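You operate a simulated robot arm through the tools that you are given. There is no shell and no other tool. Be economical: measure what you need, move in short steps, check, and stop when the job is done.

Carry out the task below with a simulated two-armed robot. There is one attempt and no reset: what you move stays moved.

TASK
Shut the cleaner drawer. Take the red stop and leave it on the red panel. Fetch the black tub and set it on the top of the packing table. Put two of the grey tips from the top of the workbench on the top of the press table. Take the grey wheel from the top of the workbench and put it on the top of the press table. Put the small carton marked "No. 31" from the top of the workbench on the top of the counter and the small carton labelled "No. 34" on the bottom shelf of the workbench. Do these in any order. Set down upright: small carton.
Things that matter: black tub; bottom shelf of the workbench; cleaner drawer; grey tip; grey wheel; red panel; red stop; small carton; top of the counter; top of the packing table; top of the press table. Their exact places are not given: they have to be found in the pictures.

The check looks at the end state, three seconds after you hand in, the way a careful person would. Anything else that was tipped, shoved, dropped, spilled or broken makes it a failure.

THE ROBOT
Two 7-joint arms with fingered hands on one trunk, on a base that drives. Base frame: it is fixed to the floor where the robot stands at the start and does not move with it; the origin is under the middle of the robot, x ahead of it, y to its left, z up; the surface under the hand at the start is at about z = 0.8. Lengths are in m, angles in rad, forces in N, time in s.
The left shoulder is at the start at [0.07, 0.166, 1.093], the right one opposite. With the tool pointing down near the work surface each hand reaches from about 0.46 to 0.96 m from the robot's upright axis, wherever it stands, measured 20 degrees to its own side. Places, roughly: black tub [0.75, -2, 1]; bottom shelf of the workbench [0.6, -2.6, 0.2]; cleaner drawer [0.7, 0.2, 0.9]; grey tip (5x5x5 cm) [0.4, -2.7, 0.9]; grey wheel (6x6x3 cm) [0.6, -2.9, 0.9]; red panel (12x10x2 cm) [0.5, 0.7, 0.9]; red stop (3x3x4 cm) [0.4, -1.4, 0.8]; small carton [0.5, -3.5, 1]; top of the counter [-0.6, -5.7, 0.9]; top of the packing table [0.7, 2.3, 0.8]; top of the press table [0.7, -0.8, 0.8]. Payload 4.1 kg a hand.
The TCP of each hand is the grasp point between the finger pads, 0.032 m short of the fingertips. In the tool frame z runs along the fingers and y along their closing line. The gripper opens to 0.108 m. The gripper's body begins 0.038 m behind the TCP. The gripper is a hand of 4 fingers: y runs from the thumb to the fingers, the wrist lies at [-0.016, -0.108, -0.186] in the tool frame, and closing takes about 1.5 s.
Orientation is told as [roll, pitch, yaw] about the base's x, y, z axes, in that order, counted from this pose: with the fingers straight down and the wrist toward the robot, the tool's x, y and z point along [0, 1, 0], [1, 0, 0] and [0, 0, -1] of the base frame.

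THE INTERFACE
- The arms move only by the tool step_arm. It takes "left_series", "right_series" or both (then of equal length, played together; a hand with none holds still); each is a list of rows, each a list of 3 entries, a list of its own where there are three numbers: the shift along the tool's x, y, z in m, then the turn, a rotation vector about the tool's x, y, z in rad, then the gripper command, from -1 (fully open) to 1 (shut), values between in proportion. In form: [[[tx, ty, tz], [wx, wy, wz], hand], ...]. A call has 1 to 8 rows; each row shifts and turns the commanded pose from where the row before left it, along the tool's axes as they then stand. A row lasts 0.2 s, in which the tool goes at most 0.05 m and 0.15 rad; a call with a longer step from one row to the next is refused whole, and so is a gripper value outside its range. Where a pose cannot be reached the arm comes as near as it can. A force on the tool above 40 N (or 10 N above the force at the start of the call, whichever is more), or a blocked arm, ends the call early, and 0.2 s more pass. Each finger travels about 0.045 m/s and halts on what it meets, pressing with about 27 N; the grip force reading is that of the motor and also rises with nothing between the fingers. The clock runs only during rows and for 0.2 s after the last one: add rows that do not move to give the fingers time. The reply holds the time, the measured pose of the TCP, the force on the tool along the base axes, the opening and the grip force, in the units named above and with some noise, with the torque about the TCP (base axes, N m) and any sound that the robot's microphone picked up.
- Cameras (640 x 400 px; columns grow to the right, rows downward): "scene" is now at [0.1373, 0.0236, 1.3254]; the picture's right is [0.27, -0.96, -0.00], its down [-0.52, -0.15, -0.84] and it looks along [0.81, 0.23, -0.54] (base axes); focal length 214 px, centre (320, 200). "left" rides on the left gripper at [-0.064, -0.093, -0.132] in its tool frame; the picture's right is [-0.80, -0.28, 0.53], its down [0.55, -0.71, 0.45] and it looks along [0.25, 0.65, 0.72] (tool axes); focal length 247 px, centre (320, 200). "right" rides on the right gripper at [0.064, -0.093, -0.132] in its tool frame; the picture's right is [-0.80, 0.28, -0.53], its down [-0.55, -0.71, 0.45] and it looks along [-0.25, 0.65, 0.72] (tool axes); focal length 247 px, centre (320, 200).
- capture(camera): a new picture of that camera. No time passes.
- move_column(by): slides the trunk up (or, below 0, down) by that many m; the arms and the scene camera ride with it, the base frame stays. It gives what a move gives, with no picture.
- roll_base(legs): drives the robot by 1 to 6 legs, each [ahead, left, turn to the left] in m, m and rad, along the robot's own axes; the way and the turn of a leg run together, so that a leg with both is an arc; at most 1.5 m and 3.142 rad a leg. The arms and the cameras ride along, it lands a little off, and it stops where it bumps. It gives what a move gives.
- grasp_type(shape, hand): the hand has 4 fingers and takes this shape, open, in about a second: jaw (thumb against the fingers, like two jaws); tri (thumb and two fingers); tip (a fingertip pinch); poke (one finger out to press); point (the index stretched); flat (the hand flat); cup (the hand cupped); fist (a fist). The gripper value then closes the fingers along that shape, each until it touches; the sizes above hold for jaw. It gives what a move gives, with no picture.
- head_to(pan, tilt): turns the head with the scene camera to pan (to the left, within 1.501 rad either way) and tilt (down, from -0.506 to 1.204), counted from straight ahead of the robot. It gives what a move gives.
- point_at(camera, pixels): for up to 12 pixels [column, row] of the newest picture of that camera ("zoom" is the newest enlarged one), the place [x, y, z] in the base frame of the surface seen there, good to about 0.003 m. No time passes.
- close_up(camera, box): a new picture of the part [left, top, right, bottom] of that camera's present view, enlarged. No time passes.
- close_job(): hands the job in; it is judged then, once.

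Go step by step. Measure first, check grasps and placings, and put right what went wrong. The budget is 145 turns and 182 pictures, counting those below and the enlarged ones. Unless the task says otherwise, let go and move clear before handing in.

The tools are called as name(argument=value, ...) on one line, values as JSON. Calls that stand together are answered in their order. step_arm: Moves the arms, as the interface text tells. Its arguments: {"type":"object","properties":{"left_series":{"type":"array","items":{"type":"array"}},"right_series":{"type":"array","items":{"type":"array"}}},"required":[]} The other tools are called the same way: move_column (by) slides the trunk up or down; grasp_type (shape, hand) gives the hand a shape; roll_base (legs) drives the base; head_to (pan, tilt) turns the head that bears the scene camera; capture (camera) takes a picture; point_at (camera, pixels) gives the place of the surface under pixels of a picture; close_up (camera, box) takes an enlarged picture of a part of a camera's view; close_job () hands the job in.

At the start:

```text
t: 0.0
left_ee_pos: [0.6503, 0.1635, 1.1601]
left_tcp_rot: [0.0, 0.001, -0.001]
left_force: [0.7, -0.3, 0.6]
left_moment: [-0.01, -0.03, 0.02]
left_grip_width: 0.1076
left_gripper_force: 0.1
left_shape: jaw
right_ee_pos: [0.4873, -0.2772, 1.1716]
right_tcp_rot: [0.0, 0.001, 0.0]
right_force: [-0.8, -0.2, -0.3]
right_moment: [-0.01, -0.01, -0.01]
right_grip_width: 0.1077
right_gripper_force: 0.1
right_shape: jaw
trunk travel left (down, up): [-0.6, 0.34]
robot x, y, heading: [-0.0018, 0.0011, -0.004]
head pan, tilt: [0.274, 0.571]
```

scene: 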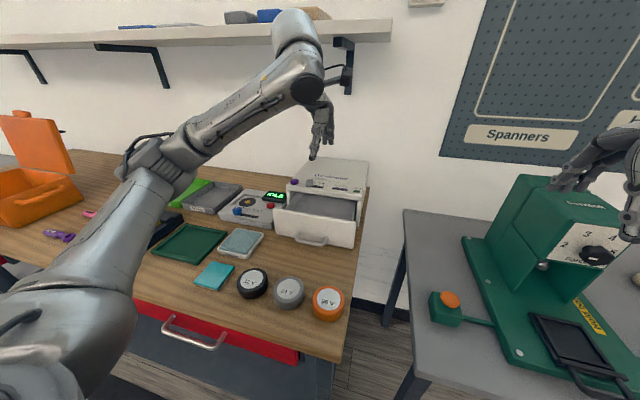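
right: 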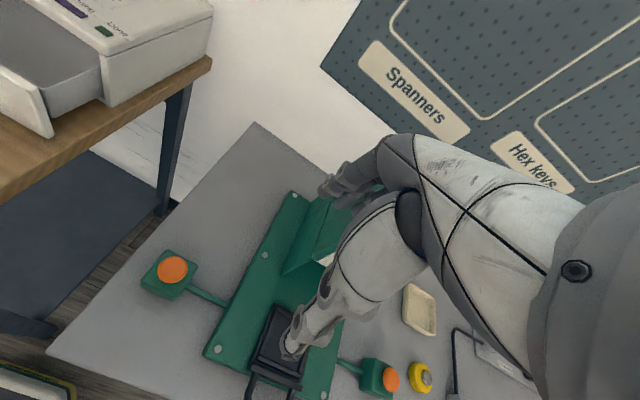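
left: 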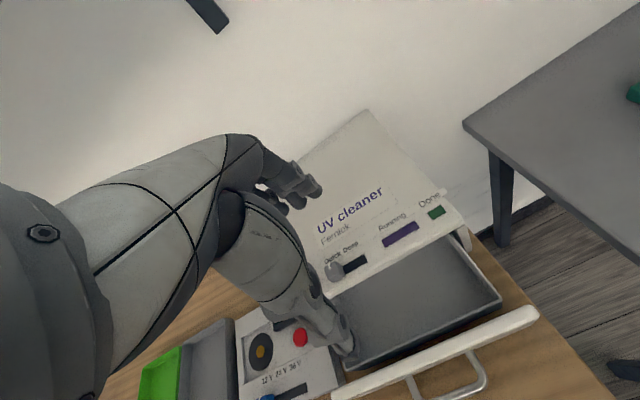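

The scene picture shows the white UV cleaner with its drawer open (handle about (312,238)). I measure the drawer and the area around it.

point_at(camera="scene", pixels=[[312, 240], [278, 222], [355, 228], [290, 205], [345, 200], [340, 185], [272, 244], [235, 240], [190, 243], [214, 275], [330, 302], [350, 330]])

head_to(pan=0.9, tilt=0.5)

capture(camera="scene")

```text
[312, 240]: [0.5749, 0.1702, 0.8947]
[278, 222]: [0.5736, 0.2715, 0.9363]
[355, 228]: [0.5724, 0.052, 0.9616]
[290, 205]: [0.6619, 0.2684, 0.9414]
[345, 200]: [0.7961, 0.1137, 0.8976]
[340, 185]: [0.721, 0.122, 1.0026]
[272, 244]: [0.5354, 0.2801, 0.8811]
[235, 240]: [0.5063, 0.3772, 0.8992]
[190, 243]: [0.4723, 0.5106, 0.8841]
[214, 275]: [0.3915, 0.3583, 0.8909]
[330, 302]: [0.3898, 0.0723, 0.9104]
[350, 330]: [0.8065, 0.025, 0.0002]
```

```text
t: 1.0
left_ee_pos: [0.6502, 0.1641, 1.161]
left_tcp_rot: [0.001, 0.0, -0.001]
left_force: [0.6, -0.5, 0.1]
left_moment: [-0.01, -0.01, -0.01]
left_grip_width: 0.1077
left_gripper_force: 0.1
left_shape: jaw
right_ee_pos: [0.4875, -0.2773, 1.1702]
right_tcp_rot: [0.0, 0.0, 0.0]
right_force: [0.1, -0.4, 0.3]
right_moment: [0.01, -0.01, -0.01]
right_grip_width: 0.1075
right_gripper_force: 0.0
right_shape: jaw
trunk travel left (down, up): [-0.6, 0.34]
robot x, y, heading: [-0.0013, 0.0004, 0.002]
head pan, tilt: [0.901, 0.499]
```

```text
178 pictures are left
```

scene: 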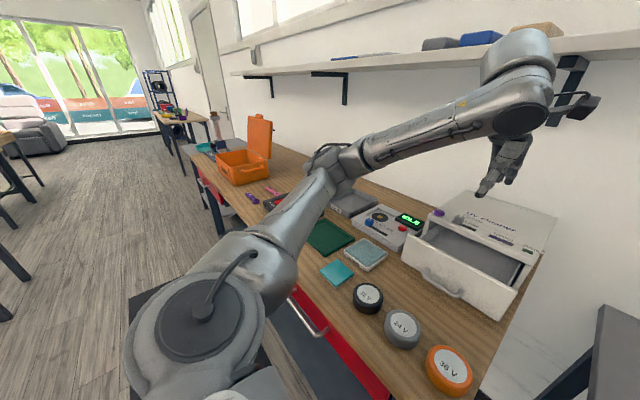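

The drawer front is at x≈0.57, the body front at 0.66. I pull the left hand back, close it, lower it in front of the drawer, then check.

step_arm(left_series=[[[0, -0.048, 0], [0, 0, 0], 1], [[0, -0.048, 0], [0, 0, 0], 1], [[0, -0.048, 0], [0, 0, 0], 1], [[0, -0.048, 0], [0, 0, 0], 1], [[0, 0, 0.045], [0, 0, 0], 1], [[0, 0, 0.045], [0, 0, 0], 1], [[0, 0, 0.045], [0, 0, 0], 1], [[0, 0, 0.045], [0, 0, 0], 1]])

head_to(pan=0.4, tilt=0.7)

capture(camera="scene")

capture(camera="left")

```text
t: 2.8
left_ee_pos: [0.4755, 0.1633, 1.1316]
left_tcp_rot: [0.001, 0.001, -0.001]
left_force: [0.2, -0.5, -1.0]
left_moment: [0.01, 0.02, -0.02]
left_grip_width: 0.0
left_gripper_force: 27.0
left_shape: jaw
left hand out of reach, approached as far as the arm can: row 5, 6, 7, 8
right_ee_pos: [0.4877, -0.2771, 1.1705]
right_tcp_rot: [0.001, -0.001, 0.0]
right_force: [0.9, -0.7, -0.1]
right_moment: [0.03, 0.03, 0.0]
right_grip_width: 0.1076
right_gripper_force: 0.0
right_shape: jaw
trunk travel left (down, up): [-0.6, 0.34]
robot x, y, heading: [0.0002, -0.0014, 0.0]
head pan, tilt: [0.901, 0.499]
```

```text
t: 3.8
left_ee_pos: [0.4747, 0.164, 1.1325]
left_tcp_rot: [0.001, 0.003, 0.0]
left_force: [0.1, -1.0, 1.1]
left_moment: [0.04, 0.01, 0.01]
left_grip_width: 0.0001
left_gripper_force: 26.8
left_shape: jaw
right_ee_pos: [0.4879, -0.277, 1.17]
right_tcp_rot: [0.001, 0.001, -0.001]
right_force: [-0.3, 0.1, 0.5]
right_moment: [-0.02, 0.02, 0.0]
right_grip_width: 0.1079
right_gripper_force: 0.1
right_shape: jaw
trunk travel left (down, up): [-0.6, 0.34]
robot x, y, heading: [0.0012, 0.0018, -0.003]
head pan, tilt: [0.4, 0.7]
```

```text
177 pictures are left
```

scene: 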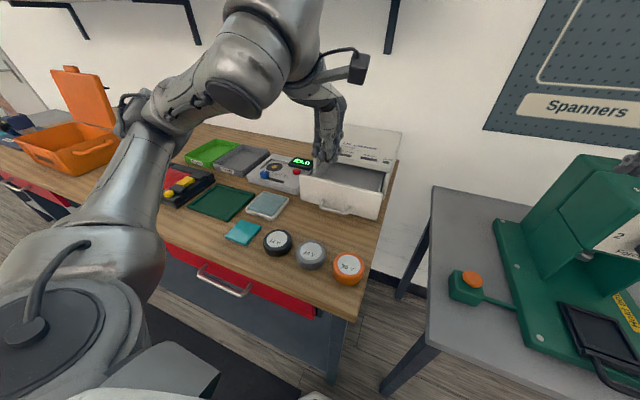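

```text
176 pictures are left
```

left: 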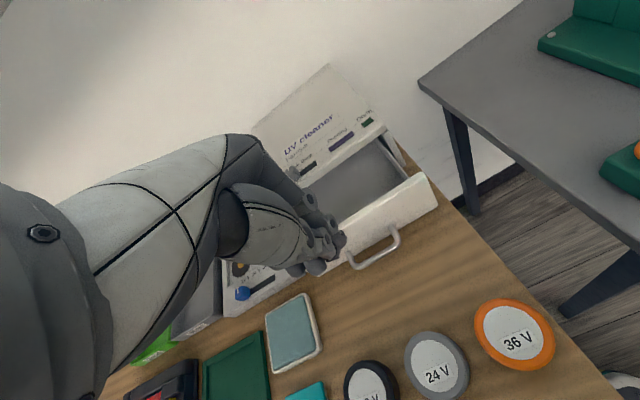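

The hand was too close to the trunk to go lower. I drive back 0.15 m and lower the trunk 0.1 m for a better reach.

roll_base(legs=[[-0.16, 0, 0]])

move_column(by=-0.1)

step_arm(left_series=[[[0, 0.048, 0], [0, 0, 0], 1], [[0, 0.048, 0], [0, 0, 0], 1], [[0, 0.044, 0], [0, 0, 0], 1]])

```text
t: 5.2
left_ee_pos: [0.3145, 0.1628, 1.1322]
left_tcp_rot: [0.0, 0.003, 0.0]
left_force: [0.4, -0.4, 0.1]
left_moment: [-0.02, -0.01, 0.0]
left_grip_width: 0.0003
left_gripper_force: 27.1
left_shape: jaw
right_ee_pos: [0.3279, -0.2768, 1.171]
right_tcp_rot: [0.001, -0.001, 0.001]
right_force: [-0.3, 0.0, 1.0]
right_moment: [-0.01, 0.0, 0.0]
right_grip_width: 0.1074
right_gripper_force: 0.0
right_shape: jaw
trunk travel left (down, up): [-0.6, 0.34]
robot x, y, heading: [-0.1599, -0.0045, -0.003]
head pan, tilt: [0.4, 0.7]
```

```text
t: 6.5
left_ee_pos: [0.3152, 0.1623, 1.0332]
left_tcp_rot: [0.0, 0.002, 0.0]
left_force: [-0.7, -0.8, 0.3]
left_moment: [0.0, 0.01, 0.03]
left_grip_width: 0.0
left_gripper_force: 26.6
left_shape: jaw
right_ee_pos: [0.3267, -0.2771, 1.0704]
right_tcp_rot: [0.001, 0.001, -0.001]
right_force: [0.3, 0.0, 0.2]
right_moment: [0.0, 0.0, -0.02]
right_grip_width: 0.1076
right_gripper_force: 0.0
right_shape: jaw
trunk travel left (down, up): [-0.5, 0.44]
robot x, y, heading: [-0.1564, -0.0004, 0.002]
head pan, tilt: [0.4, 0.7]
```

```text
t: 7.3
left_ee_pos: [0.4589, 0.1634, 1.0301]
left_tcp_rot: [0.002, 0.002, 0.001]
left_force: [0.1, 0.6, -0.1]
left_moment: [-0.02, 0.04, -0.01]
left_grip_width: 0.0
left_gripper_force: 26.9
left_shape: jaw
right_ee_pos: [0.3286, -0.2763, 1.0693]
right_tcp_rot: [-0.001, 0.001, 0.001]
right_force: [0.2, 0.4, 0.4]
right_moment: [0.0, 0.01, 0.02]
right_grip_width: 0.1077
right_gripper_force: 0.1
right_shape: jaw
trunk travel left (down, up): [-0.5, 0.44]
robot x, y, heading: [-0.1626, -0.0024, 0.001]
head pan, tilt: [0.4, 0.7]
```

Now at (0.459, 0.163, 1.03), clear above the bench. I go down to z≈0.955 and push forward toward the drawer.

step_arm(left_series=[[[0, 0, 0.04], [0, 0, 0], 1], [[0, 0, 0.035], [0, 0, 0], 1], [[0, 0.03, 0], [0, 0, 0], 1], [[0, 0.03, 0], [0, 0, 0], 1], [[0, 0.02, 0], [0, 0, 0], 1]])

capture(camera="left")

capture(camera="scene")

```text
t: 8.5
left_ee_pos: [0.5351, 0.1633, 0.9564]
left_tcp_rot: [0.0, 0.003, 0.0]
left_force: [-0.6, 0.2, -0.8]
left_moment: [0.0, -0.02, 0.01]
left_grip_width: 0.0
left_gripper_force: 27.1
left_shape: jaw
right_ee_pos: [0.3275, -0.2779, 1.0711]
right_tcp_rot: [-0.001, -0.001, 0.0]
right_force: [0.1, -0.8, -0.8]
right_moment: [0.0, -0.01, 0.01]
right_grip_width: 0.1076
right_gripper_force: 0.0
right_shape: jaw
trunk travel left (down, up): [-0.5, 0.44]
robot x, y, heading: [-0.1596, -0.0009, -0.003]
head pan, tilt: [0.4, 0.7]
```

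```text
175 pictures are left
```

left: 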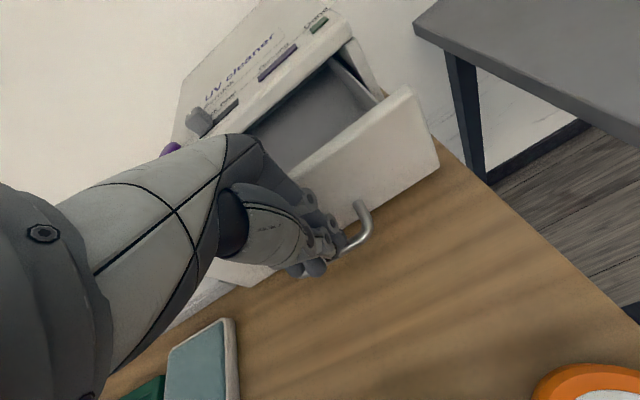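

```text
174 pictures are left
```

scene: 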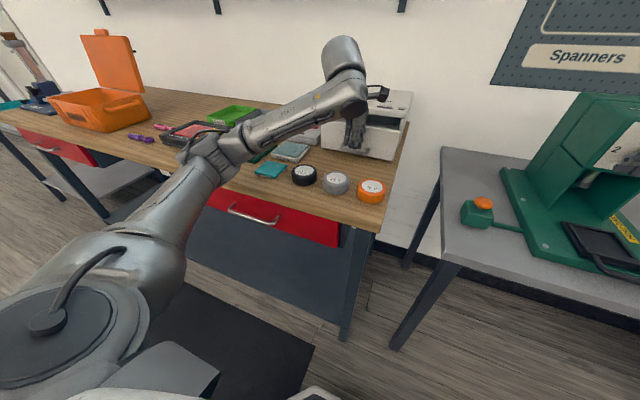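

No contact yet. The fingers are right in front of the drawer's face, so I push it in.

step_arm(left_series=[[[0, 0.025, 0], [0, 0, 0], 1], [[0, 0.025, 0], [0, 0, 0], 1], [[0, 0.02, 0], [0, 0, 0], 1], [[0, 0.015, 0], [0, 0, 0], 1], [[0, 0.01, 0], [0, 0, 0], 1]])

capture(camera="left")

```text
t: 9.7
left_ee_pos: [0.627, 0.1632, 0.9586]
left_tcp_rot: [-0.002, 0.0, -0.001]
left_force: [-19.6, 1.0, -0.6]
left_moment: [-0.03, -0.35, 0.32]
left_grip_width: 0.0
left_gripper_force: 26.6
left_shape: jaw
right_ee_pos: [0.3253, -0.2768, 1.072]
right_tcp_rot: [0.001, -0.002, 0.001]
right_force: [-0.5, 0.0, -0.5]
right_moment: [0.01, -0.02, -0.02]
right_grip_width: 0.1076
right_gripper_force: 0.1
right_shape: jaw
trunk travel left (down, up): [-0.5, 0.44]
robot x, y, heading: [-0.1586, 0.0006, 0.004]
head pan, tilt: [0.4, 0.7]
```

```text
173 pictures are left
```

left: 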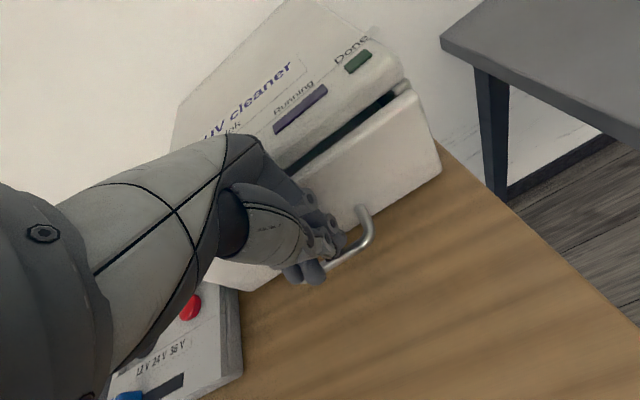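

A narrow gap remains, so I push a little more in small steps.

step_arm(left_series=[[[0, 0.01, 0], [0, 0, 0], 1], [[0, 0.008, 0], [0, 0, 0], 1], [[0, 0.006, 0], [0, 0, 0], 1]])

capture(camera="left")

```text
t: 10.1
left_ee_pos: [0.6302, 0.1636, 0.9598]
left_tcp_rot: [0.003, 0.004, -0.003]
left_force: [-33.5, -0.4, 3.0]
left_moment: [0.06, -0.72, 0.58]
left_grip_width: 0.0002
left_gripper_force: 26.9
left_shape: jaw
right_ee_pos: [0.3218, -0.2766, 1.0732]
right_tcp_rot: [0.0, -0.003, 0.001]
right_force: [0.5, 0.4, 0.1]
right_moment: [-0.04, 0.01, -0.01]
right_grip_width: 0.1078
right_gripper_force: 0.0
right_shape: jaw
trunk travel left (down, up): [-0.5, 0.44]
robot x, y, heading: [-0.1618, 0.003, 0.002]
head pan, tilt: [0.4, 0.7]
stopped in row 1 (left hand): the force on the tool passed its limit at 45 N (the readings are from after the stop); the commanded pose is now the measured one
```

```text
172 pictures are left
```

left: 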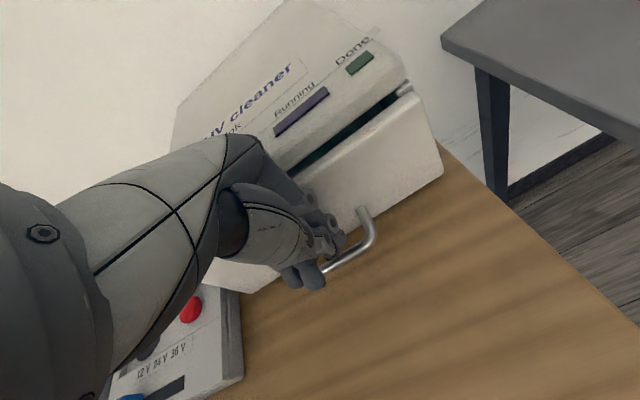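

The push met 45 N. I back off to look at whether the drawer is fully shut.

step_arm(left_series=[[[0, -0.045, 0], [0, 0, 0], 1], [[0, -0.045, 0], [0, 0, 0], 1], [[0, -0.045, 0], [0, 0, 0], 1], [[0, 0, -0.045], [0, 0, 0], 1], [[0, 0, -0.045], [0, 0, 0], 1]])

capture(camera="left")

close_up(camera="scene", box=[300, 80, 460, 180])

```text
t: 11.3
left_ee_pos: [0.4994, 0.1612, 1.0503]
left_tcp_rot: [0.004, 0.004, -0.002]
left_force: [-0.2, -0.5, 0.3]
left_moment: [0.06, -0.06, 0.02]
left_grip_width: 0.0001
left_gripper_force: 26.6
left_shape: jaw
right_ee_pos: [0.3233, -0.2784, 1.0714]
right_tcp_rot: [0.002, -0.004, 0.0]
right_force: [-1.2, 0.2, 0.3]
right_moment: [0.04, -0.07, -0.05]
right_grip_width: 0.1077
right_gripper_force: 0.0
right_shape: jaw
trunk travel left (down, up): [-0.5, 0.44]
robot x, y, heading: [-0.1597, 0.0012, 0.001]
head pan, tilt: [0.4, 0.7]
```

```text
171 pictures are left
```

left: 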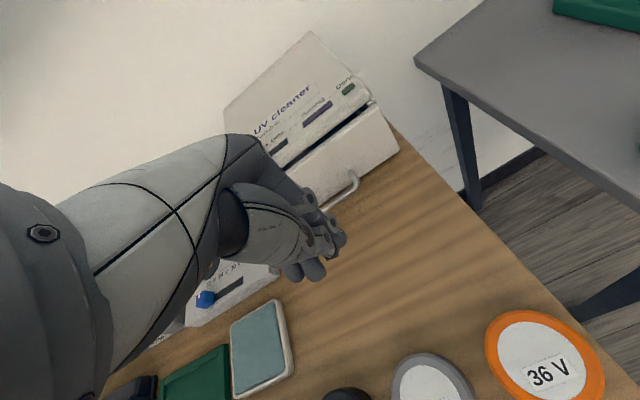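

```text
4.00 times, centred on (380, 130) of scene
```

zoom: 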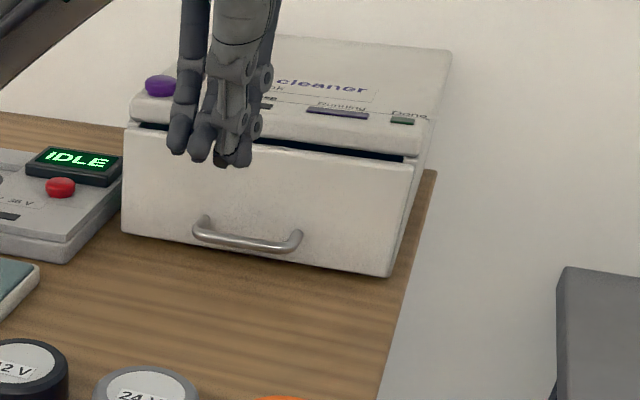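

point_at(camera="zoom", pixels=[[330, 180], [405, 175], [380, 130], [425, 130], [150, 150], [150, 112], [400, 160], [330, 150]])

head_to(pan=0.9, tilt=0.6)

capture(camera="scene")

```text
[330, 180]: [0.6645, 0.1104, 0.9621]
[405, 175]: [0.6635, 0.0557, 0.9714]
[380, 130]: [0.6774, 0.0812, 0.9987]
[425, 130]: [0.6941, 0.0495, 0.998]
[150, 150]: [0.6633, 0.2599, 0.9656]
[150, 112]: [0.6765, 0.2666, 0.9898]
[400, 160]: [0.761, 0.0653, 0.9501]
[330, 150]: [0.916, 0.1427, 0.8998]
```

```text
t: 12.2
left_ee_pos: [0.5012, 0.1623, 1.0465]
left_tcp_rot: [0.001, 0.008, 0.0]
left_force: [0.2, 0.2, -0.5]
left_moment: [-0.01, -0.02, 0.0]
left_grip_width: 0.0
left_gripper_force: 27.2
left_shape: jaw
right_ee_pos: [0.3278, -0.277, 1.0701]
right_tcp_rot: [0.0, 0.001, 0.0]
right_force: [-0.3, 0.3, 0.3]
right_moment: [0.05, 0.02, -0.01]
right_grip_width: 0.1075
right_gripper_force: 0.2
right_shape: jaw
trunk travel left (down, up): [-0.5, 0.44]
robot x, y, heading: [-0.1629, 0.0029, -0.003]
head pan, tilt: [0.901, 0.6]
```

```text
169 pictures are left
```

scene: 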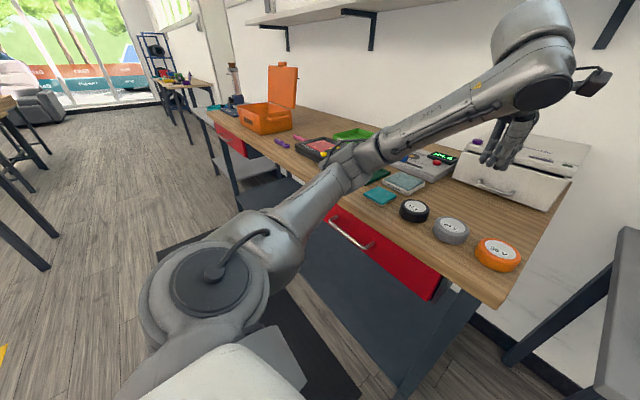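

The drawer front now sits flush (x≈0.664 against the body at 0.67), so it is shut. I look closer at the red-panel area around (325,148).

close_up(camera="scene", box=[200, 100, 400, 225])

head_to(pan=-0.6, tilt=0.6)

capture(camera="scene")

head_to(pan=-1.3, tilt=0.35)

capture(camera="scene")

```text
3.20 times, centred on (300, 162) of scene
```

zoom: 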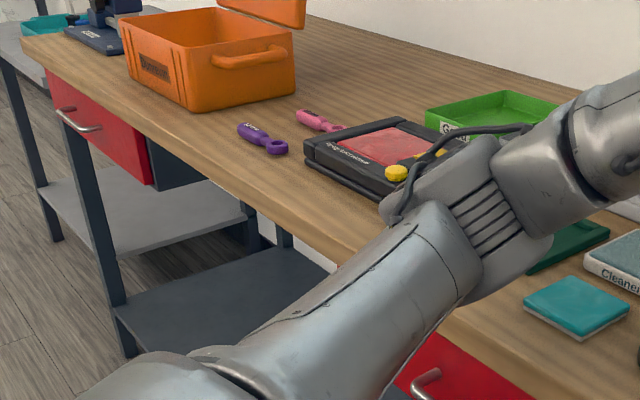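

```text
t: 13.8
left_ee_pos: [0.5018, 0.1632, 1.0462]
left_tcp_rot: [0.001, 0.007, 0.0]
left_force: [0.5, 0.2, 0.2]
left_moment: [0.01, 0.0, -0.01]
left_grip_width: 0.0
left_gripper_force: 27.4
left_shape: jaw
right_ee_pos: [0.3283, -0.2779, 1.0705]
right_tcp_rot: [0.0, 0.0, 0.002]
right_force: [0.2, 0.5, -0.1]
right_moment: [0.0, 0.02, -0.03]
right_grip_width: 0.1078
right_gripper_force: 0.0
right_shape: jaw
trunk travel left (down, up): [-0.5, 0.44]
robot x, y, heading: [-0.1569, 0.0007, 0.002]
head pan, tilt: [-0.6, 0.6]
```

```text
167 pictures are left
```

scene: 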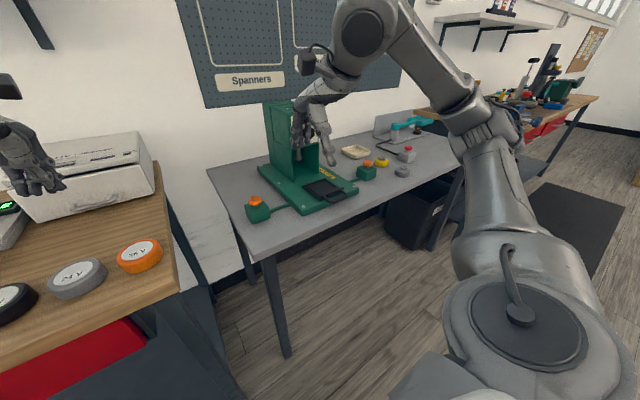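

```text
t: 14.9
left_ee_pos: [0.5028, 0.1633, 1.0469]
left_tcp_rot: [0.002, 0.006, 0.001]
left_force: [-0.5, -0.6, -0.6]
left_moment: [-0.02, 0.04, -0.03]
left_grip_width: 0.0
left_gripper_force: 26.7
left_shape: jaw
right_ee_pos: [0.3271, -0.277, 1.071]
right_tcp_rot: [0.001, 0.003, -0.002]
right_force: [-0.3, 0.1, 0.5]
right_moment: [-0.01, 0.03, 0.03]
right_grip_width: 0.1076
right_gripper_force: 0.0
right_shape: jaw
trunk travel left (down, up): [-0.5, 0.44]
robot x, y, heading: [-0.1608, -0.0014, -0.002]
head pan, tilt: [-1.3, 0.351]
```

```text
166 pictures are left
```

scene: 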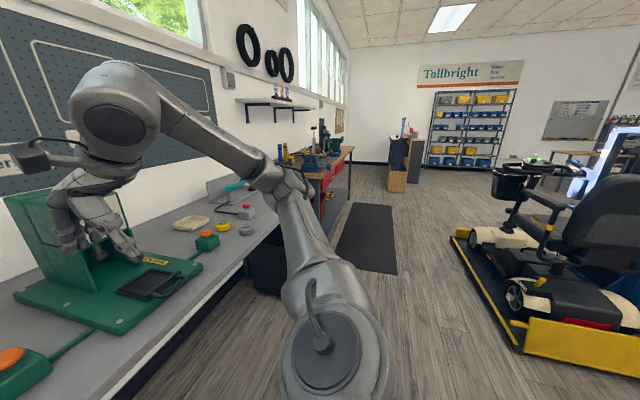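

The red stop seems to be on the far end of the press table (407,153 in the previous picture). I back off, drive right to y≈-1.3, and look; I first measure the platform edge to be safe.

point_at(camera="scene", pixels=[[455, 235], [520, 350], [370, 240], [245, 212], [300, 175], [350, 150], [396, 180], [508, 180]])

roll_base(legs=[[-0.3, 0, 0], [0, -1.2, 0]])

head_to(pan=-0.1, tilt=0.6)

capture(camera="scene")

head_to(pan=-1.0, tilt=0.5)

capture(camera="scene")

```text
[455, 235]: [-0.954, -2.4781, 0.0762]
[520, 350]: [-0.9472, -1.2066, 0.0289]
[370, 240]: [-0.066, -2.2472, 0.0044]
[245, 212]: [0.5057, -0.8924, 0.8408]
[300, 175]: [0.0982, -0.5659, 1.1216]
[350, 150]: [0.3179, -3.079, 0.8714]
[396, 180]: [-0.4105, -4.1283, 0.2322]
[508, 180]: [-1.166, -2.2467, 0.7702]
```

```text
t: 22.6
left_ee_pos: [0.2103, -1.0271, 1.0468]
left_tcp_rot: [0.001, 0.006, 0.01]
left_force: [-0.7, -0.4, 0.6]
left_moment: [-0.02, -0.01, 0.0]
left_grip_width: 0.0
left_gripper_force: 26.3
left_shape: jaw
right_ee_pos: [0.0404, -1.4679, 1.0709]
right_tcp_rot: [0.001, -0.001, 0.012]
right_force: [0.4, 0.7, 0.6]
right_moment: [0.0, 0.03, -0.01]
right_grip_width: 0.1077
right_gripper_force: 0.0
right_shape: jaw
trunk travel left (down, up): [-0.5, 0.44]
robot x, y, heading: [-0.4536, -1.1969, 0.01]
head pan, tilt: [-1.3, 0.351]
```

```text
t: 24.0
left_ee_pos: [0.2104, -1.0266, 1.0466]
left_tcp_rot: [0.003, 0.005, 0.01]
left_force: [0.4, -0.7, 0.2]
left_moment: [-0.03, 0.02, 0.01]
left_grip_width: 0.0
left_gripper_force: 27.1
left_shape: jaw
right_ee_pos: [0.0415, -1.4692, 1.0695]
right_tcp_rot: [0.001, -0.001, 0.01]
right_force: [-0.8, -0.5, -0.3]
right_moment: [0.02, 0.0, 0.05]
right_grip_width: 0.1076
right_gripper_force: 0.1
right_shape: jaw
trunk travel left (down, up): [-0.5, 0.44]
robot x, y, heading: [-0.4506, -1.1934, 0.009]
head pan, tilt: [-0.099, 0.6]
```

```text
165 pictures are left
```

scene: 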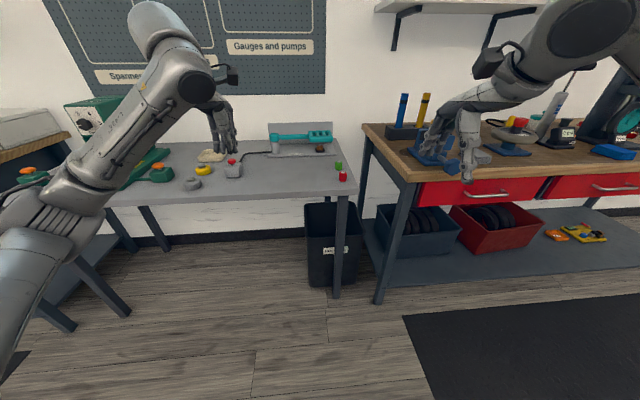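

```text
t: 25.2
left_ee_pos: [0.2098, -1.0262, 1.0475]
left_tcp_rot: [0.001, 0.007, 0.01]
left_force: [0.2, 0.3, 0.1]
left_moment: [-0.02, 0.01, -0.03]
left_grip_width: 0.0
left_gripper_force: 27.0
left_shape: jaw
right_ee_pos: [0.0399, -1.4701, 1.0705]
right_tcp_rot: [0.0, 0.0, 0.01]
right_force: [-0.3, 0.6, 0.3]
right_moment: [-0.04, -0.02, -0.02]
right_grip_width: 0.1075
right_gripper_force: 0.0
right_shape: jaw
trunk travel left (down, up): [-0.5, 0.44]
robot x, y, heading: [-0.4475, -1.1944, 0.011]
head pan, tilt: [-1.0, 0.499]
```

```text
164 pictures are left
```

scene: 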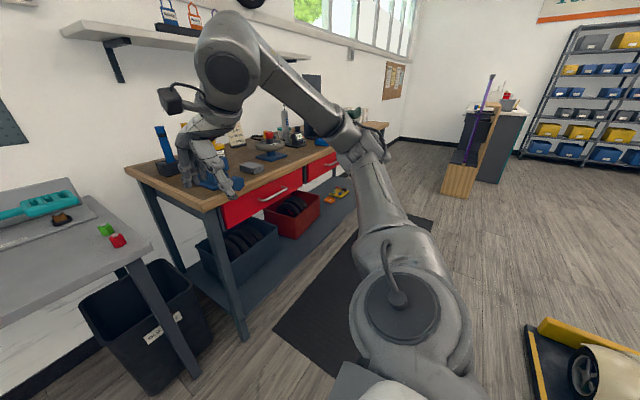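

The red stop appears as a small red block at the table's right edge, next to a green one. I point the head there, zoom in and measure.

head_to(pan=-0.3, tilt=0.6)

close_up(camera="scene", box=[120, 90, 360, 240])

```text
t: 26.3
left_ee_pos: [0.2102, -1.0259, 1.0475]
left_tcp_rot: [0.0, 0.008, 0.011]
left_force: [-0.3, -0.1, -0.4]
left_moment: [-0.03, 0.01, 0.0]
left_grip_width: 0.0003
left_gripper_force: 27.4
left_shape: jaw
right_ee_pos: [0.0396, -1.4681, 1.0715]
right_tcp_rot: [0.0, 0.001, 0.011]
right_force: [-0.3, 0.7, -0.1]
right_moment: [0.02, 0.0, -0.02]
right_grip_width: 0.1076
right_gripper_force: 0.2
right_shape: jaw
trunk travel left (down, up): [-0.5, 0.44]
robot x, y, heading: [-0.4491, -1.1976, 0.012]
head pan, tilt: [-0.3, 0.6]
```

```text
2.67 times, centred on (240, 165) of scene
```

zoom: 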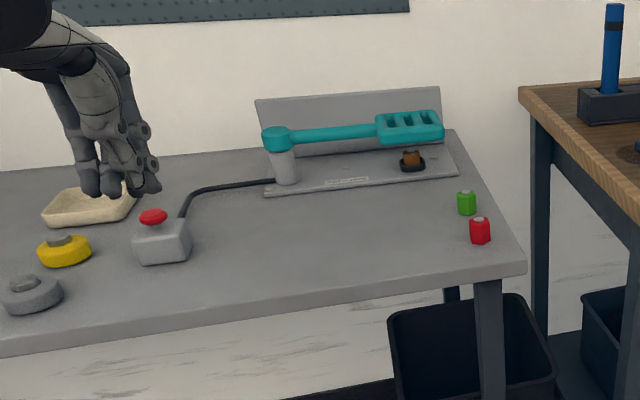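

point_at(camera="zoom", pixels=[[480, 218], [480, 234], [466, 192], [467, 205], [480, 250], [525, 268], [160, 245], [440, 130], [28, 285], [65, 245], [240, 250], [400, 220]])

capture(camera="right")

```text
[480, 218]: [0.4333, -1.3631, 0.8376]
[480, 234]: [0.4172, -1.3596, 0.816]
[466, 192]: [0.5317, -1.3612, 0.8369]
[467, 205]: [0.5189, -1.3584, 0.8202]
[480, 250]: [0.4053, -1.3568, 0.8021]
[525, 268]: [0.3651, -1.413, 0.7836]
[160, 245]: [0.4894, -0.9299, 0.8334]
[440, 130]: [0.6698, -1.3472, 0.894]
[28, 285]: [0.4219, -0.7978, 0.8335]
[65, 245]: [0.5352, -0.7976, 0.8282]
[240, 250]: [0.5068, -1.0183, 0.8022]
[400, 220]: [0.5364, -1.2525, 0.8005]
```

```text
162 pictures are left
```

right: 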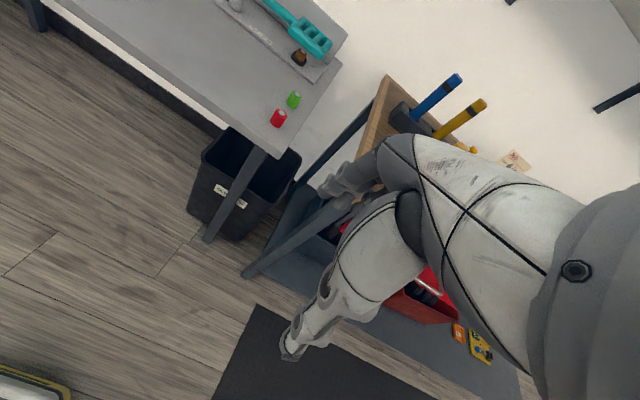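

The red stop stands at about (0.432,-1.362), top z≈0.838, and the green one is 0.1 m behind it. I drive forward 0.27 m so the right hand can reach it.

roll_base(legs=[[0.27, 0.05, -0.01]])

step_arm(right_series=[[[0.03, 0.04, 0], [0, 0, 0], -0.2], [[0.03, 0.04, 0], [0, 0, 0], -0.2], [[0, 0.03, 0.04], [0, 0, 0], -0.2], [[0, 0, 0.045], [0, 0, 0], -0.2], [[0, 0, 0.04], [0, 0, 0], -0.2]])

capture(camera="right")

close_up(camera="scene", box=[160, 100, 480, 300])

```text
t: 28.2
left_ee_pos: [0.4825, -0.9794, 1.0471]
left_tcp_rot: [0.003, 0.008, 0.0]
left_force: [0.6, 0.1, -0.3]
left_moment: [0.02, 0.02, 0.01]
left_grip_width: 0.0
left_gripper_force: 27.1
left_shape: jaw
right_ee_pos: [0.3089, -1.4212, 1.07]
right_tcp_rot: [0.0, 0.0, 0.002]
right_force: [0.4, -0.3, -0.9]
right_moment: [0.01, 0.03, 0.04]
right_grip_width: 0.1076
right_gripper_force: 0.0
right_shape: jaw
trunk travel left (down, up): [-0.5, 0.44]
robot x, y, heading: [-0.1828, -1.1468, -0.0]
head pan, tilt: [-0.3, 0.6]
```

```text
t: 29.4
left_ee_pos: [0.4824, -0.9797, 1.0467]
left_tcp_rot: [0.001, 0.009, 0.0]
left_force: [0.2, 0.9, -0.1]
left_moment: [0.0, 0.0, -0.01]
left_grip_width: 0.0
left_gripper_force: 26.6
left_shape: jaw
right_ee_pos: [0.4193, -1.3607, 0.9439]
right_tcp_rot: [0.003, 0.001, 0.002]
right_force: [0.3, -0.2, 0.7]
right_moment: [0.02, -0.01, -0.03]
right_grip_width: 0.0649
right_gripper_force: 0.0
right_shape: jaw
trunk travel left (down, up): [-0.5, 0.44]
robot x, y, heading: [-0.1781, -1.1424, 0.001]
head pan, tilt: [-0.3, 0.6]
```

```text
161 pictures are left
```

right: 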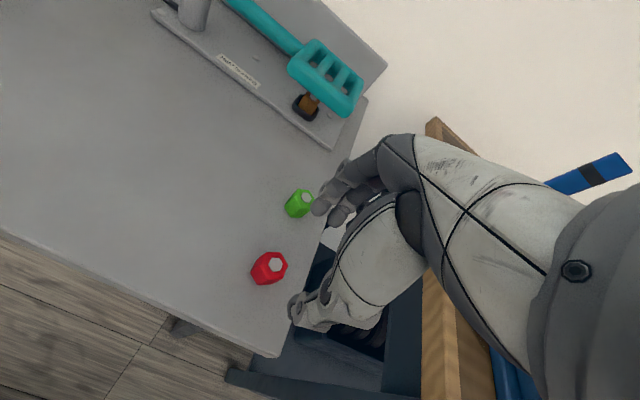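

```text
2.00 times, centred on (320, 200) of scene
```

zoom: 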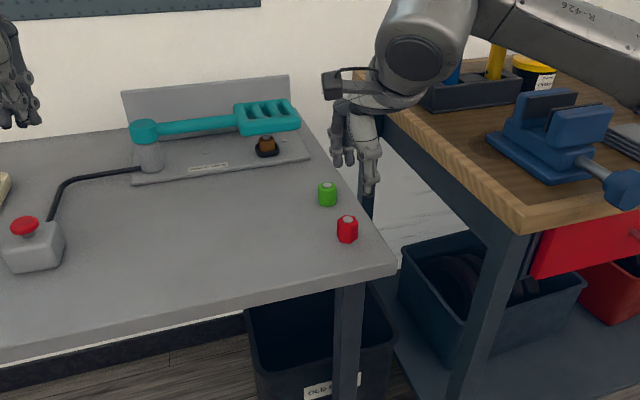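

The hand is above, slightly to the right in the picture. I measure the red stop again from the hand camera at (277,265) and the zoom at (347,228).

point_at(camera="right", pixels=[[277, 265], [262, 272], [307, 197]])

point_at(camera="zoom", pixels=[[347, 219], [347, 232], [327, 187]])

```text
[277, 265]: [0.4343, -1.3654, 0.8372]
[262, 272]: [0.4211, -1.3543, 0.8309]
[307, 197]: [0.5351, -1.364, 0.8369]
```

```text
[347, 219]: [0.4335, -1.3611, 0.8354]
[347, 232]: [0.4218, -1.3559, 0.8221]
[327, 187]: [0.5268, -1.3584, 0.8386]
```

Centre (0.434,-1.363). I move +0.014 in x, lower to z≈0.838 and close.

step_arm(right_series=[[[-0.002, 0.014, 0.03], [0, 0, 0], -0.2], [[0, 0, 0.04], [0, 0, 0], -0.2], [[0, 0, 0.034], [0, 0, 0], -0.2], [[0, 0, 0], [0, 0, 0], 1], [[0, 0, 0], [0, 0, 0], 1], [[0, 0, 0], [0, 0, 0], 1], [[0, 0, 0], [0, 0, 0], 1], [[0, 0, 0], [0, 0, 0], 1]])

capture(camera="right")

```text
t: 31.2
left_ee_pos: [0.4821, -0.9793, 1.0467]
left_tcp_rot: [0.002, 0.005, 0.0]
left_force: [0.0, -0.6, 0.0]
left_moment: [0.01, 0.02, 0.02]
left_grip_width: 0.0
left_gripper_force: 27.0
left_shape: jaw
right_ee_pos: [0.4323, -1.363, 0.8408]
right_tcp_rot: [-0.001, 0.0, 0.001]
right_force: [-0.6, 0.6, 0.1]
right_moment: [-0.01, 0.0, 0.02]
right_grip_width: 0.0231
right_gripper_force: 27.1
right_shape: jaw
trunk travel left (down, up): [-0.5, 0.44]
robot x, y, heading: [-0.1791, -1.1444, 0.002]
head pan, tilt: [-0.3, 0.6]
```

```text
159 pictures are left
```

right: 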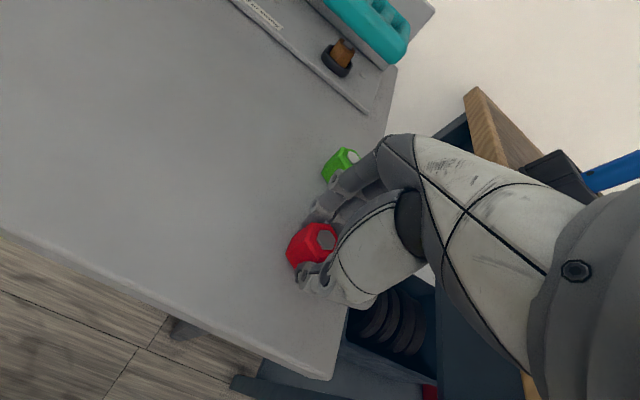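

The red stop is gripped (0.023 m wide). I lift it, back off, and drive right to look at the workbench and black tub.

step_arm(right_series=[[[0, 0, -0.05], [0, 0, 0], 1], [[0, 0, -0.05], [0, 0, 0], 1], [[0, 0, -0.05], [0, 0, 0], 1], [[0, 0, -0.05], [0, 0, 0], 1], [[0, 0, -0.05], [0, 0, 0], 1]])

roll_base(legs=[[-0.3, 0, 0], [0, -1.1, 0]])

head_to(pan=0.0, tilt=0.5)

capture(camera="scene")

head_to(pan=-0.7, tilt=0.5)

capture(camera="scene")

```text
t: 32.4
left_ee_pos: [0.482, -0.9796, 1.0467]
left_tcp_rot: [0.001, 0.007, 0.0]
left_force: [0.0, 0.6, 0.3]
left_moment: [-0.01, 0.01, -0.02]
left_grip_width: 0.0001
left_gripper_force: 26.3
left_shape: jaw
right_ee_pos: [0.4312, -1.3608, 1.0918]
right_tcp_rot: [-0.002, 0.001, 0.003]
right_force: [-0.4, 1.0, -0.5]
right_moment: [0.0, 0.01, 0.01]
right_grip_width: 0.023
right_gripper_force: 26.7
right_shape: jaw
trunk travel left (down, up): [-0.5, 0.44]
robot x, y, heading: [-0.1798, -1.1454, 0.003]
head pan, tilt: [-0.3, 0.6]
```

```text
t: 39.6
left_ee_pos: [0.1883, -2.0691, 1.0485]
left_tcp_rot: [0.003, 0.009, 0.008]
left_force: [0.6, 0.3, -0.1]
left_moment: [0.02, -0.02, 0.01]
left_grip_width: 0.0001
left_gripper_force: 26.8
left_shape: jaw
right_ee_pos: [0.142, -2.4516, 1.0905]
right_tcp_rot: [0.001, -0.001, 0.011]
right_force: [-0.9, -0.4, -0.6]
right_moment: [0.01, -0.02, -0.02]
right_grip_width: 0.0229
right_gripper_force: 26.9
right_shape: jaw
trunk travel left (down, up): [-0.5, 0.44]
robot x, y, heading: [-0.471, -2.2379, 0.008]
head pan, tilt: [-0.3, 0.6]
```

```text
t: 40.5
left_ee_pos: [0.1895, -2.0689, 1.0472]
left_tcp_rot: [0.003, 0.008, 0.009]
left_force: [0.7, 0.5, -0.2]
left_moment: [-0.02, -0.01, -0.03]
left_grip_width: 0.0
left_gripper_force: 27.0
left_shape: jaw
right_ee_pos: [0.142, -2.4508, 1.0909]
right_tcp_rot: [0.001, 0.0, 0.012]
right_force: [1.2, -0.4, -0.2]
right_moment: [0.01, 0.01, -0.01]
right_grip_width: 0.0227
right_gripper_force: 26.5
right_shape: jaw
trunk travel left (down, up): [-0.5, 0.44]
robot x, y, heading: [-0.4743, -2.2388, 0.013]
head pan, tilt: [0.0, 0.499]
```

```text
158 pictures are left
```

scene: 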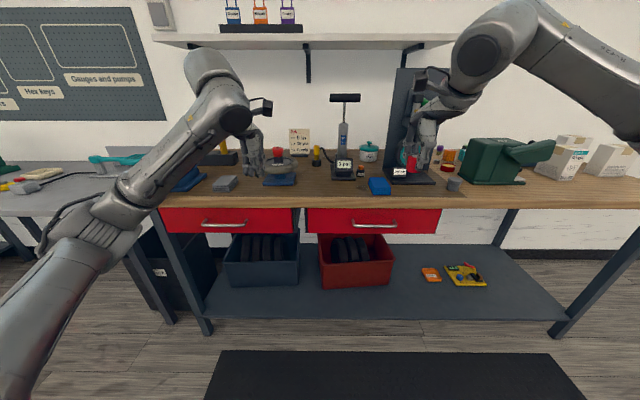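

```text
t: 41.5
left_ee_pos: [0.1881, -2.068, 1.0482]
left_tcp_rot: [0.001, 0.008, 0.009]
left_force: [0.6, -0.4, 0.4]
left_moment: [0.0, 0.0, -0.02]
left_grip_width: 0.0
left_gripper_force: 27.5
left_shape: jaw
right_ee_pos: [0.142, -2.4506, 1.091]
right_tcp_rot: [-0.001, 0.001, 0.01]
right_force: [-0.1, -0.4, -0.7]
right_moment: [-0.02, 0.03, -0.02]
right_grip_width: 0.0227
right_gripper_force: 27.3
right_shape: jaw
trunk travel left (down, up): [-0.5, 0.44]
robot x, y, heading: [-0.4739, -2.2427, 0.007]
head pan, tilt: [-0.7, 0.499]
```

```text
157 pictures are left
```

scene: 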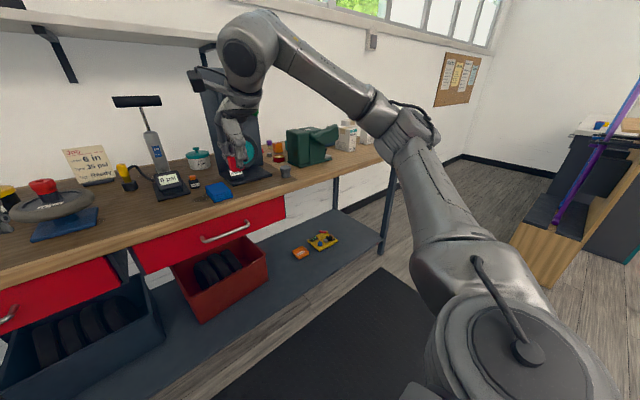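

The black tub (yellow-topped) is hidden behind the left hand. I pan left and zoom to see it.

head_to(pan=0.35, tilt=0.5)

close_up(camera="scene", box=[240, 90, 480, 240])

capture(camera="left")

```text
t: 42.8
left_ee_pos: [0.189, -2.0687, 1.0467]
left_tcp_rot: [0.002, 0.007, 0.009]
left_force: [0.1, -0.1, -0.2]
left_moment: [-0.02, -0.02, -0.01]
left_grip_width: 0.0
left_gripper_force: 26.7
left_shape: jaw
right_ee_pos: [0.1429, -2.4507, 1.0903]
right_tcp_rot: [0.001, -0.001, 0.011]
right_force: [0.5, 0.6, 0.1]
right_moment: [0.02, 0.01, 0.0]
right_grip_width: 0.0229
right_gripper_force: 27.0
right_shape: jaw
trunk travel left (down, up): [-0.5, 0.44]
robot x, y, heading: [-0.4693, -2.2406, 0.008]
head pan, tilt: [0.351, 0.499]
```

```text
2.67 times, centred on (360, 165) of scene
```

zoom: 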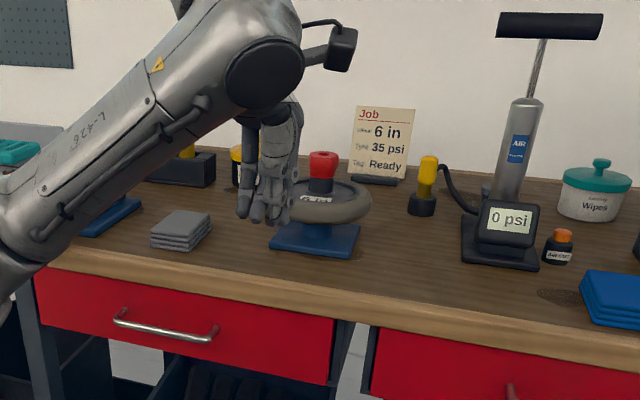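

```text
155 pictures are left
```

left: 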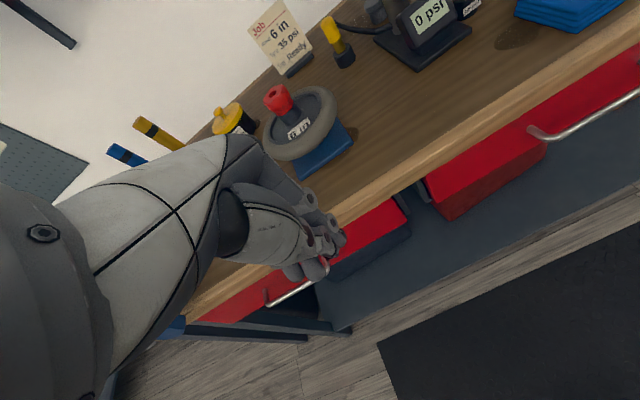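

The tub's yellow lid with its knob is at (230,115) in the left view. I measure the tub and its neighbours.

point_at(camera="left", pixels=[[218, 112], [230, 118], [225, 128], [240, 128], [262, 125], [300, 145], [278, 95], [148, 130], [185, 145]])

close_up(camera="left", box=[120, 60, 360, 210])

```text
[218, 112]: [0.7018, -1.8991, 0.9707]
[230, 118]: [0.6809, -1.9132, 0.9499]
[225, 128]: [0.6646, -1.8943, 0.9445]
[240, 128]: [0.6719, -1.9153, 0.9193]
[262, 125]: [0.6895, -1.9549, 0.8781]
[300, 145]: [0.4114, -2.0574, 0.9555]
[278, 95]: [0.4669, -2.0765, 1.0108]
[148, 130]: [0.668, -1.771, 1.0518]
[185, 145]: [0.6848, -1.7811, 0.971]
```

```text
2.67 times, centred on (240, 135) of left
```

zoom: 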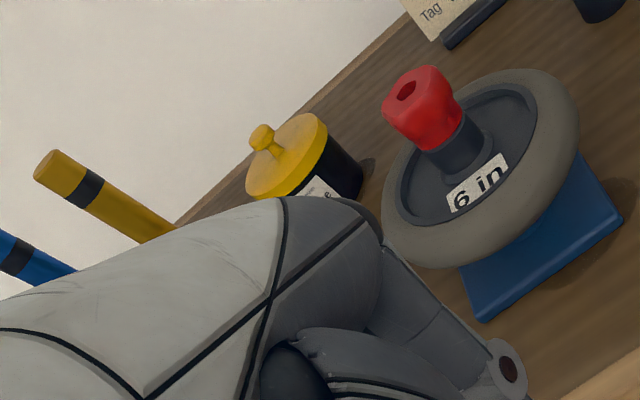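

Tub centre is about (0.705,-1.90), lid top 0.95. Before driving in I check the bench front edge and the pump's place, for the right hand's clearance.

close_up(camera="scene", box=[240, 90, 480, 240])

point_at(camera="zoom", pixels=[[550, 27], [525, 130], [510, 225], [500, 262], [428, 175], [245, 315], [560, 250], [325, 160], [320, 245], [620, 300], [233, 156], [236, 175]])

```text
2.67 times, centred on (360, 165) of scene
```

zoom: 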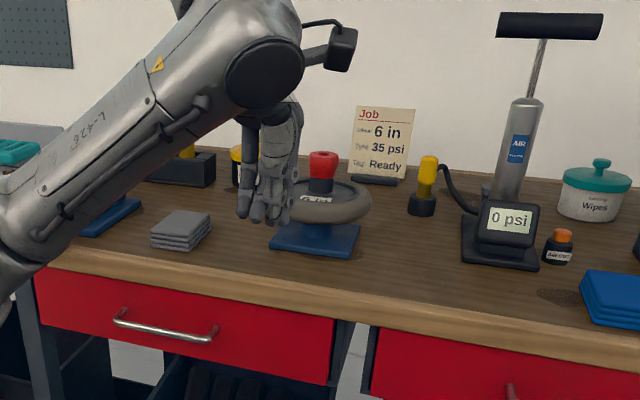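

```text
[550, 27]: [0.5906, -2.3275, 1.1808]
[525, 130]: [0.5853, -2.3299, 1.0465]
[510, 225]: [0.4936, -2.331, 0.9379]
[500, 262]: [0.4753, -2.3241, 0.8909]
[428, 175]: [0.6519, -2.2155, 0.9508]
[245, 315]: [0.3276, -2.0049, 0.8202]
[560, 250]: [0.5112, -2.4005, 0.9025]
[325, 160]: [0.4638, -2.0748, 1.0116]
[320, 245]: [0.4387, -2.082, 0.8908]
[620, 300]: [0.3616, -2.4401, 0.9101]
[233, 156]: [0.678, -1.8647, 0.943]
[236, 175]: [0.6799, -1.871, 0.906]
```

The pump handle tops out at z≈1.19 at (0.59,-2.33). I raise the trunk 0.2 m, pull the right hand back a bit, open the left, then drive in.

move_column(by=0.2)

step_arm(left_series=[[[0, 0, 0], [0, 0, 0], -1], [[0, 0, 0], [0, 0, 0], -1], [[0, 0, 0], [0, 0, 0], -1], [[0, 0, 0], [0, 0, 0], -1], [[0, 0, 0], [0, 0, 0], -1], [[0, 0, 0], [0, 0, 0], -1]], right_series=[[[0, -0.03, 0], [0, 0, 0], 1], [[0, -0.03, 0], [0, 0, 0], 1], [[0, -0.03, 0], [0, 0, 0], 1], [[0, 0, 0], [0, 0, 0], 1], [[0, 0, 0], [0, 0, 0], 1], [[0, 0, 0], [0, 0, 0], 1]])

roll_base(legs=[[0.4, 0.07, -0.01]])

capture(camera="left")

head_to(pan=0.1, tilt=0.8)

capture(camera="scene")

```text
t: 45.0
left_ee_pos: [0.1886, -2.0694, 1.2476]
left_tcp_rot: [0.002, 0.007, 0.008]
left_force: [-0.3, 0.3, 0.0]
left_moment: [-0.02, -0.01, 0.05]
left_grip_width: 0.0
left_gripper_force: 26.6
left_shape: jaw
right_ee_pos: [0.1413, -2.4525, 1.2909]
right_tcp_rot: [0.0, -0.001, 0.011]
right_force: [0.4, -0.3, 0.5]
right_moment: [0.01, 0.0, 0.0]
right_grip_width: 0.0229
right_gripper_force: 26.6
right_shape: jaw
trunk travel left (down, up): [-0.7, 0.24]
robot x, y, heading: [-0.47, -2.2405, 0.007]
head pan, tilt: [0.351, 0.499]
```

```text
t: 46.4
left_ee_pos: [0.1882, -2.0699, 1.2469]
left_tcp_rot: [0.002, 0.008, 0.008]
left_force: [-0.2, 0.7, -1.3]
left_moment: [-0.03, 0.01, -0.01]
left_grip_width: 0.1078
left_gripper_force: 0.0
left_shape: jaw
right_ee_pos: [0.0512, -2.453, 1.2903]
right_tcp_rot: [-0.001, 0.0, 0.011]
right_force: [-0.1, -0.2, -0.1]
right_moment: [-0.01, -0.01, 0.0]
right_grip_width: 0.0227
right_gripper_force: 26.9
right_shape: jaw
trunk travel left (down, up): [-0.7, 0.24]
robot x, y, heading: [-0.4717, -2.2404, 0.011]
head pan, tilt: [0.351, 0.499]
```

```text
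t: 48.9
left_ee_pos: [0.5943, -2.0059, 1.2474]
left_tcp_rot: [0.0, 0.007, -0.003]
left_force: [0.3, -0.4, 0.0]
left_moment: [0.01, 0.03, 0.0]
left_grip_width: 0.1079
left_gripper_force: 0.0
left_shape: jaw
right_ee_pos: [0.453, -2.3874, 1.2899]
right_tcp_rot: [-0.001, 0.0, -0.002]
right_force: [0.3, -1.0, 0.5]
right_moment: [-0.04, 0.04, -0.01]
right_grip_width: 0.0231
right_gripper_force: 26.6
right_shape: jaw
trunk travel left (down, up): [-0.7, 0.24]
robot x, y, heading: [-0.068, -2.1667, -0.0]
head pan, tilt: [0.351, 0.499]
```

```text
152 pictures are left
```

left: 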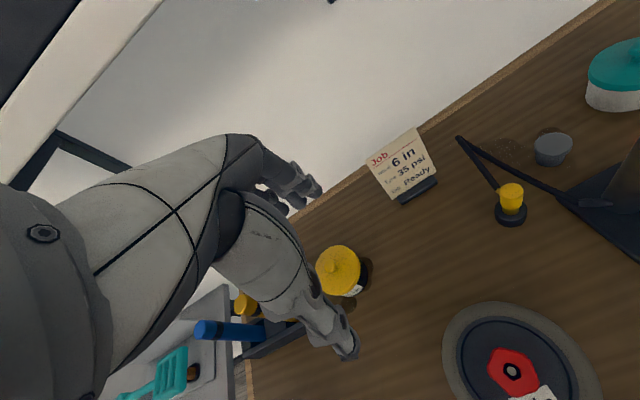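

```text
t: 49.7
left_ee_pos: [0.594, -2.0046, 1.2475]
left_tcp_rot: [0.001, 0.008, -0.002]
left_force: [0.1, -1.1, -1.0]
left_moment: [-0.02, -0.02, 0.03]
left_grip_width: 0.1078
left_gripper_force: 0.1
left_shape: jaw
right_ee_pos: [0.4538, -2.3868, 1.2903]
right_tcp_rot: [-0.001, 0.001, -0.002]
right_force: [0.3, 0.6, -1.6]
right_moment: [-0.02, 0.02, 0.02]
right_grip_width: 0.0229
right_gripper_force: 26.5
right_shape: jaw
trunk travel left (down, up): [-0.7, 0.24]
robot x, y, heading: [-0.0695, -2.1661, -0.003]
head pan, tilt: [0.099, 0.799]
```

```text
151 pictures are left
```

scene: 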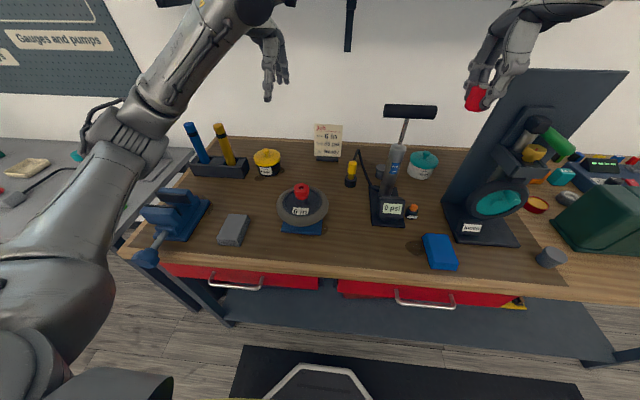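

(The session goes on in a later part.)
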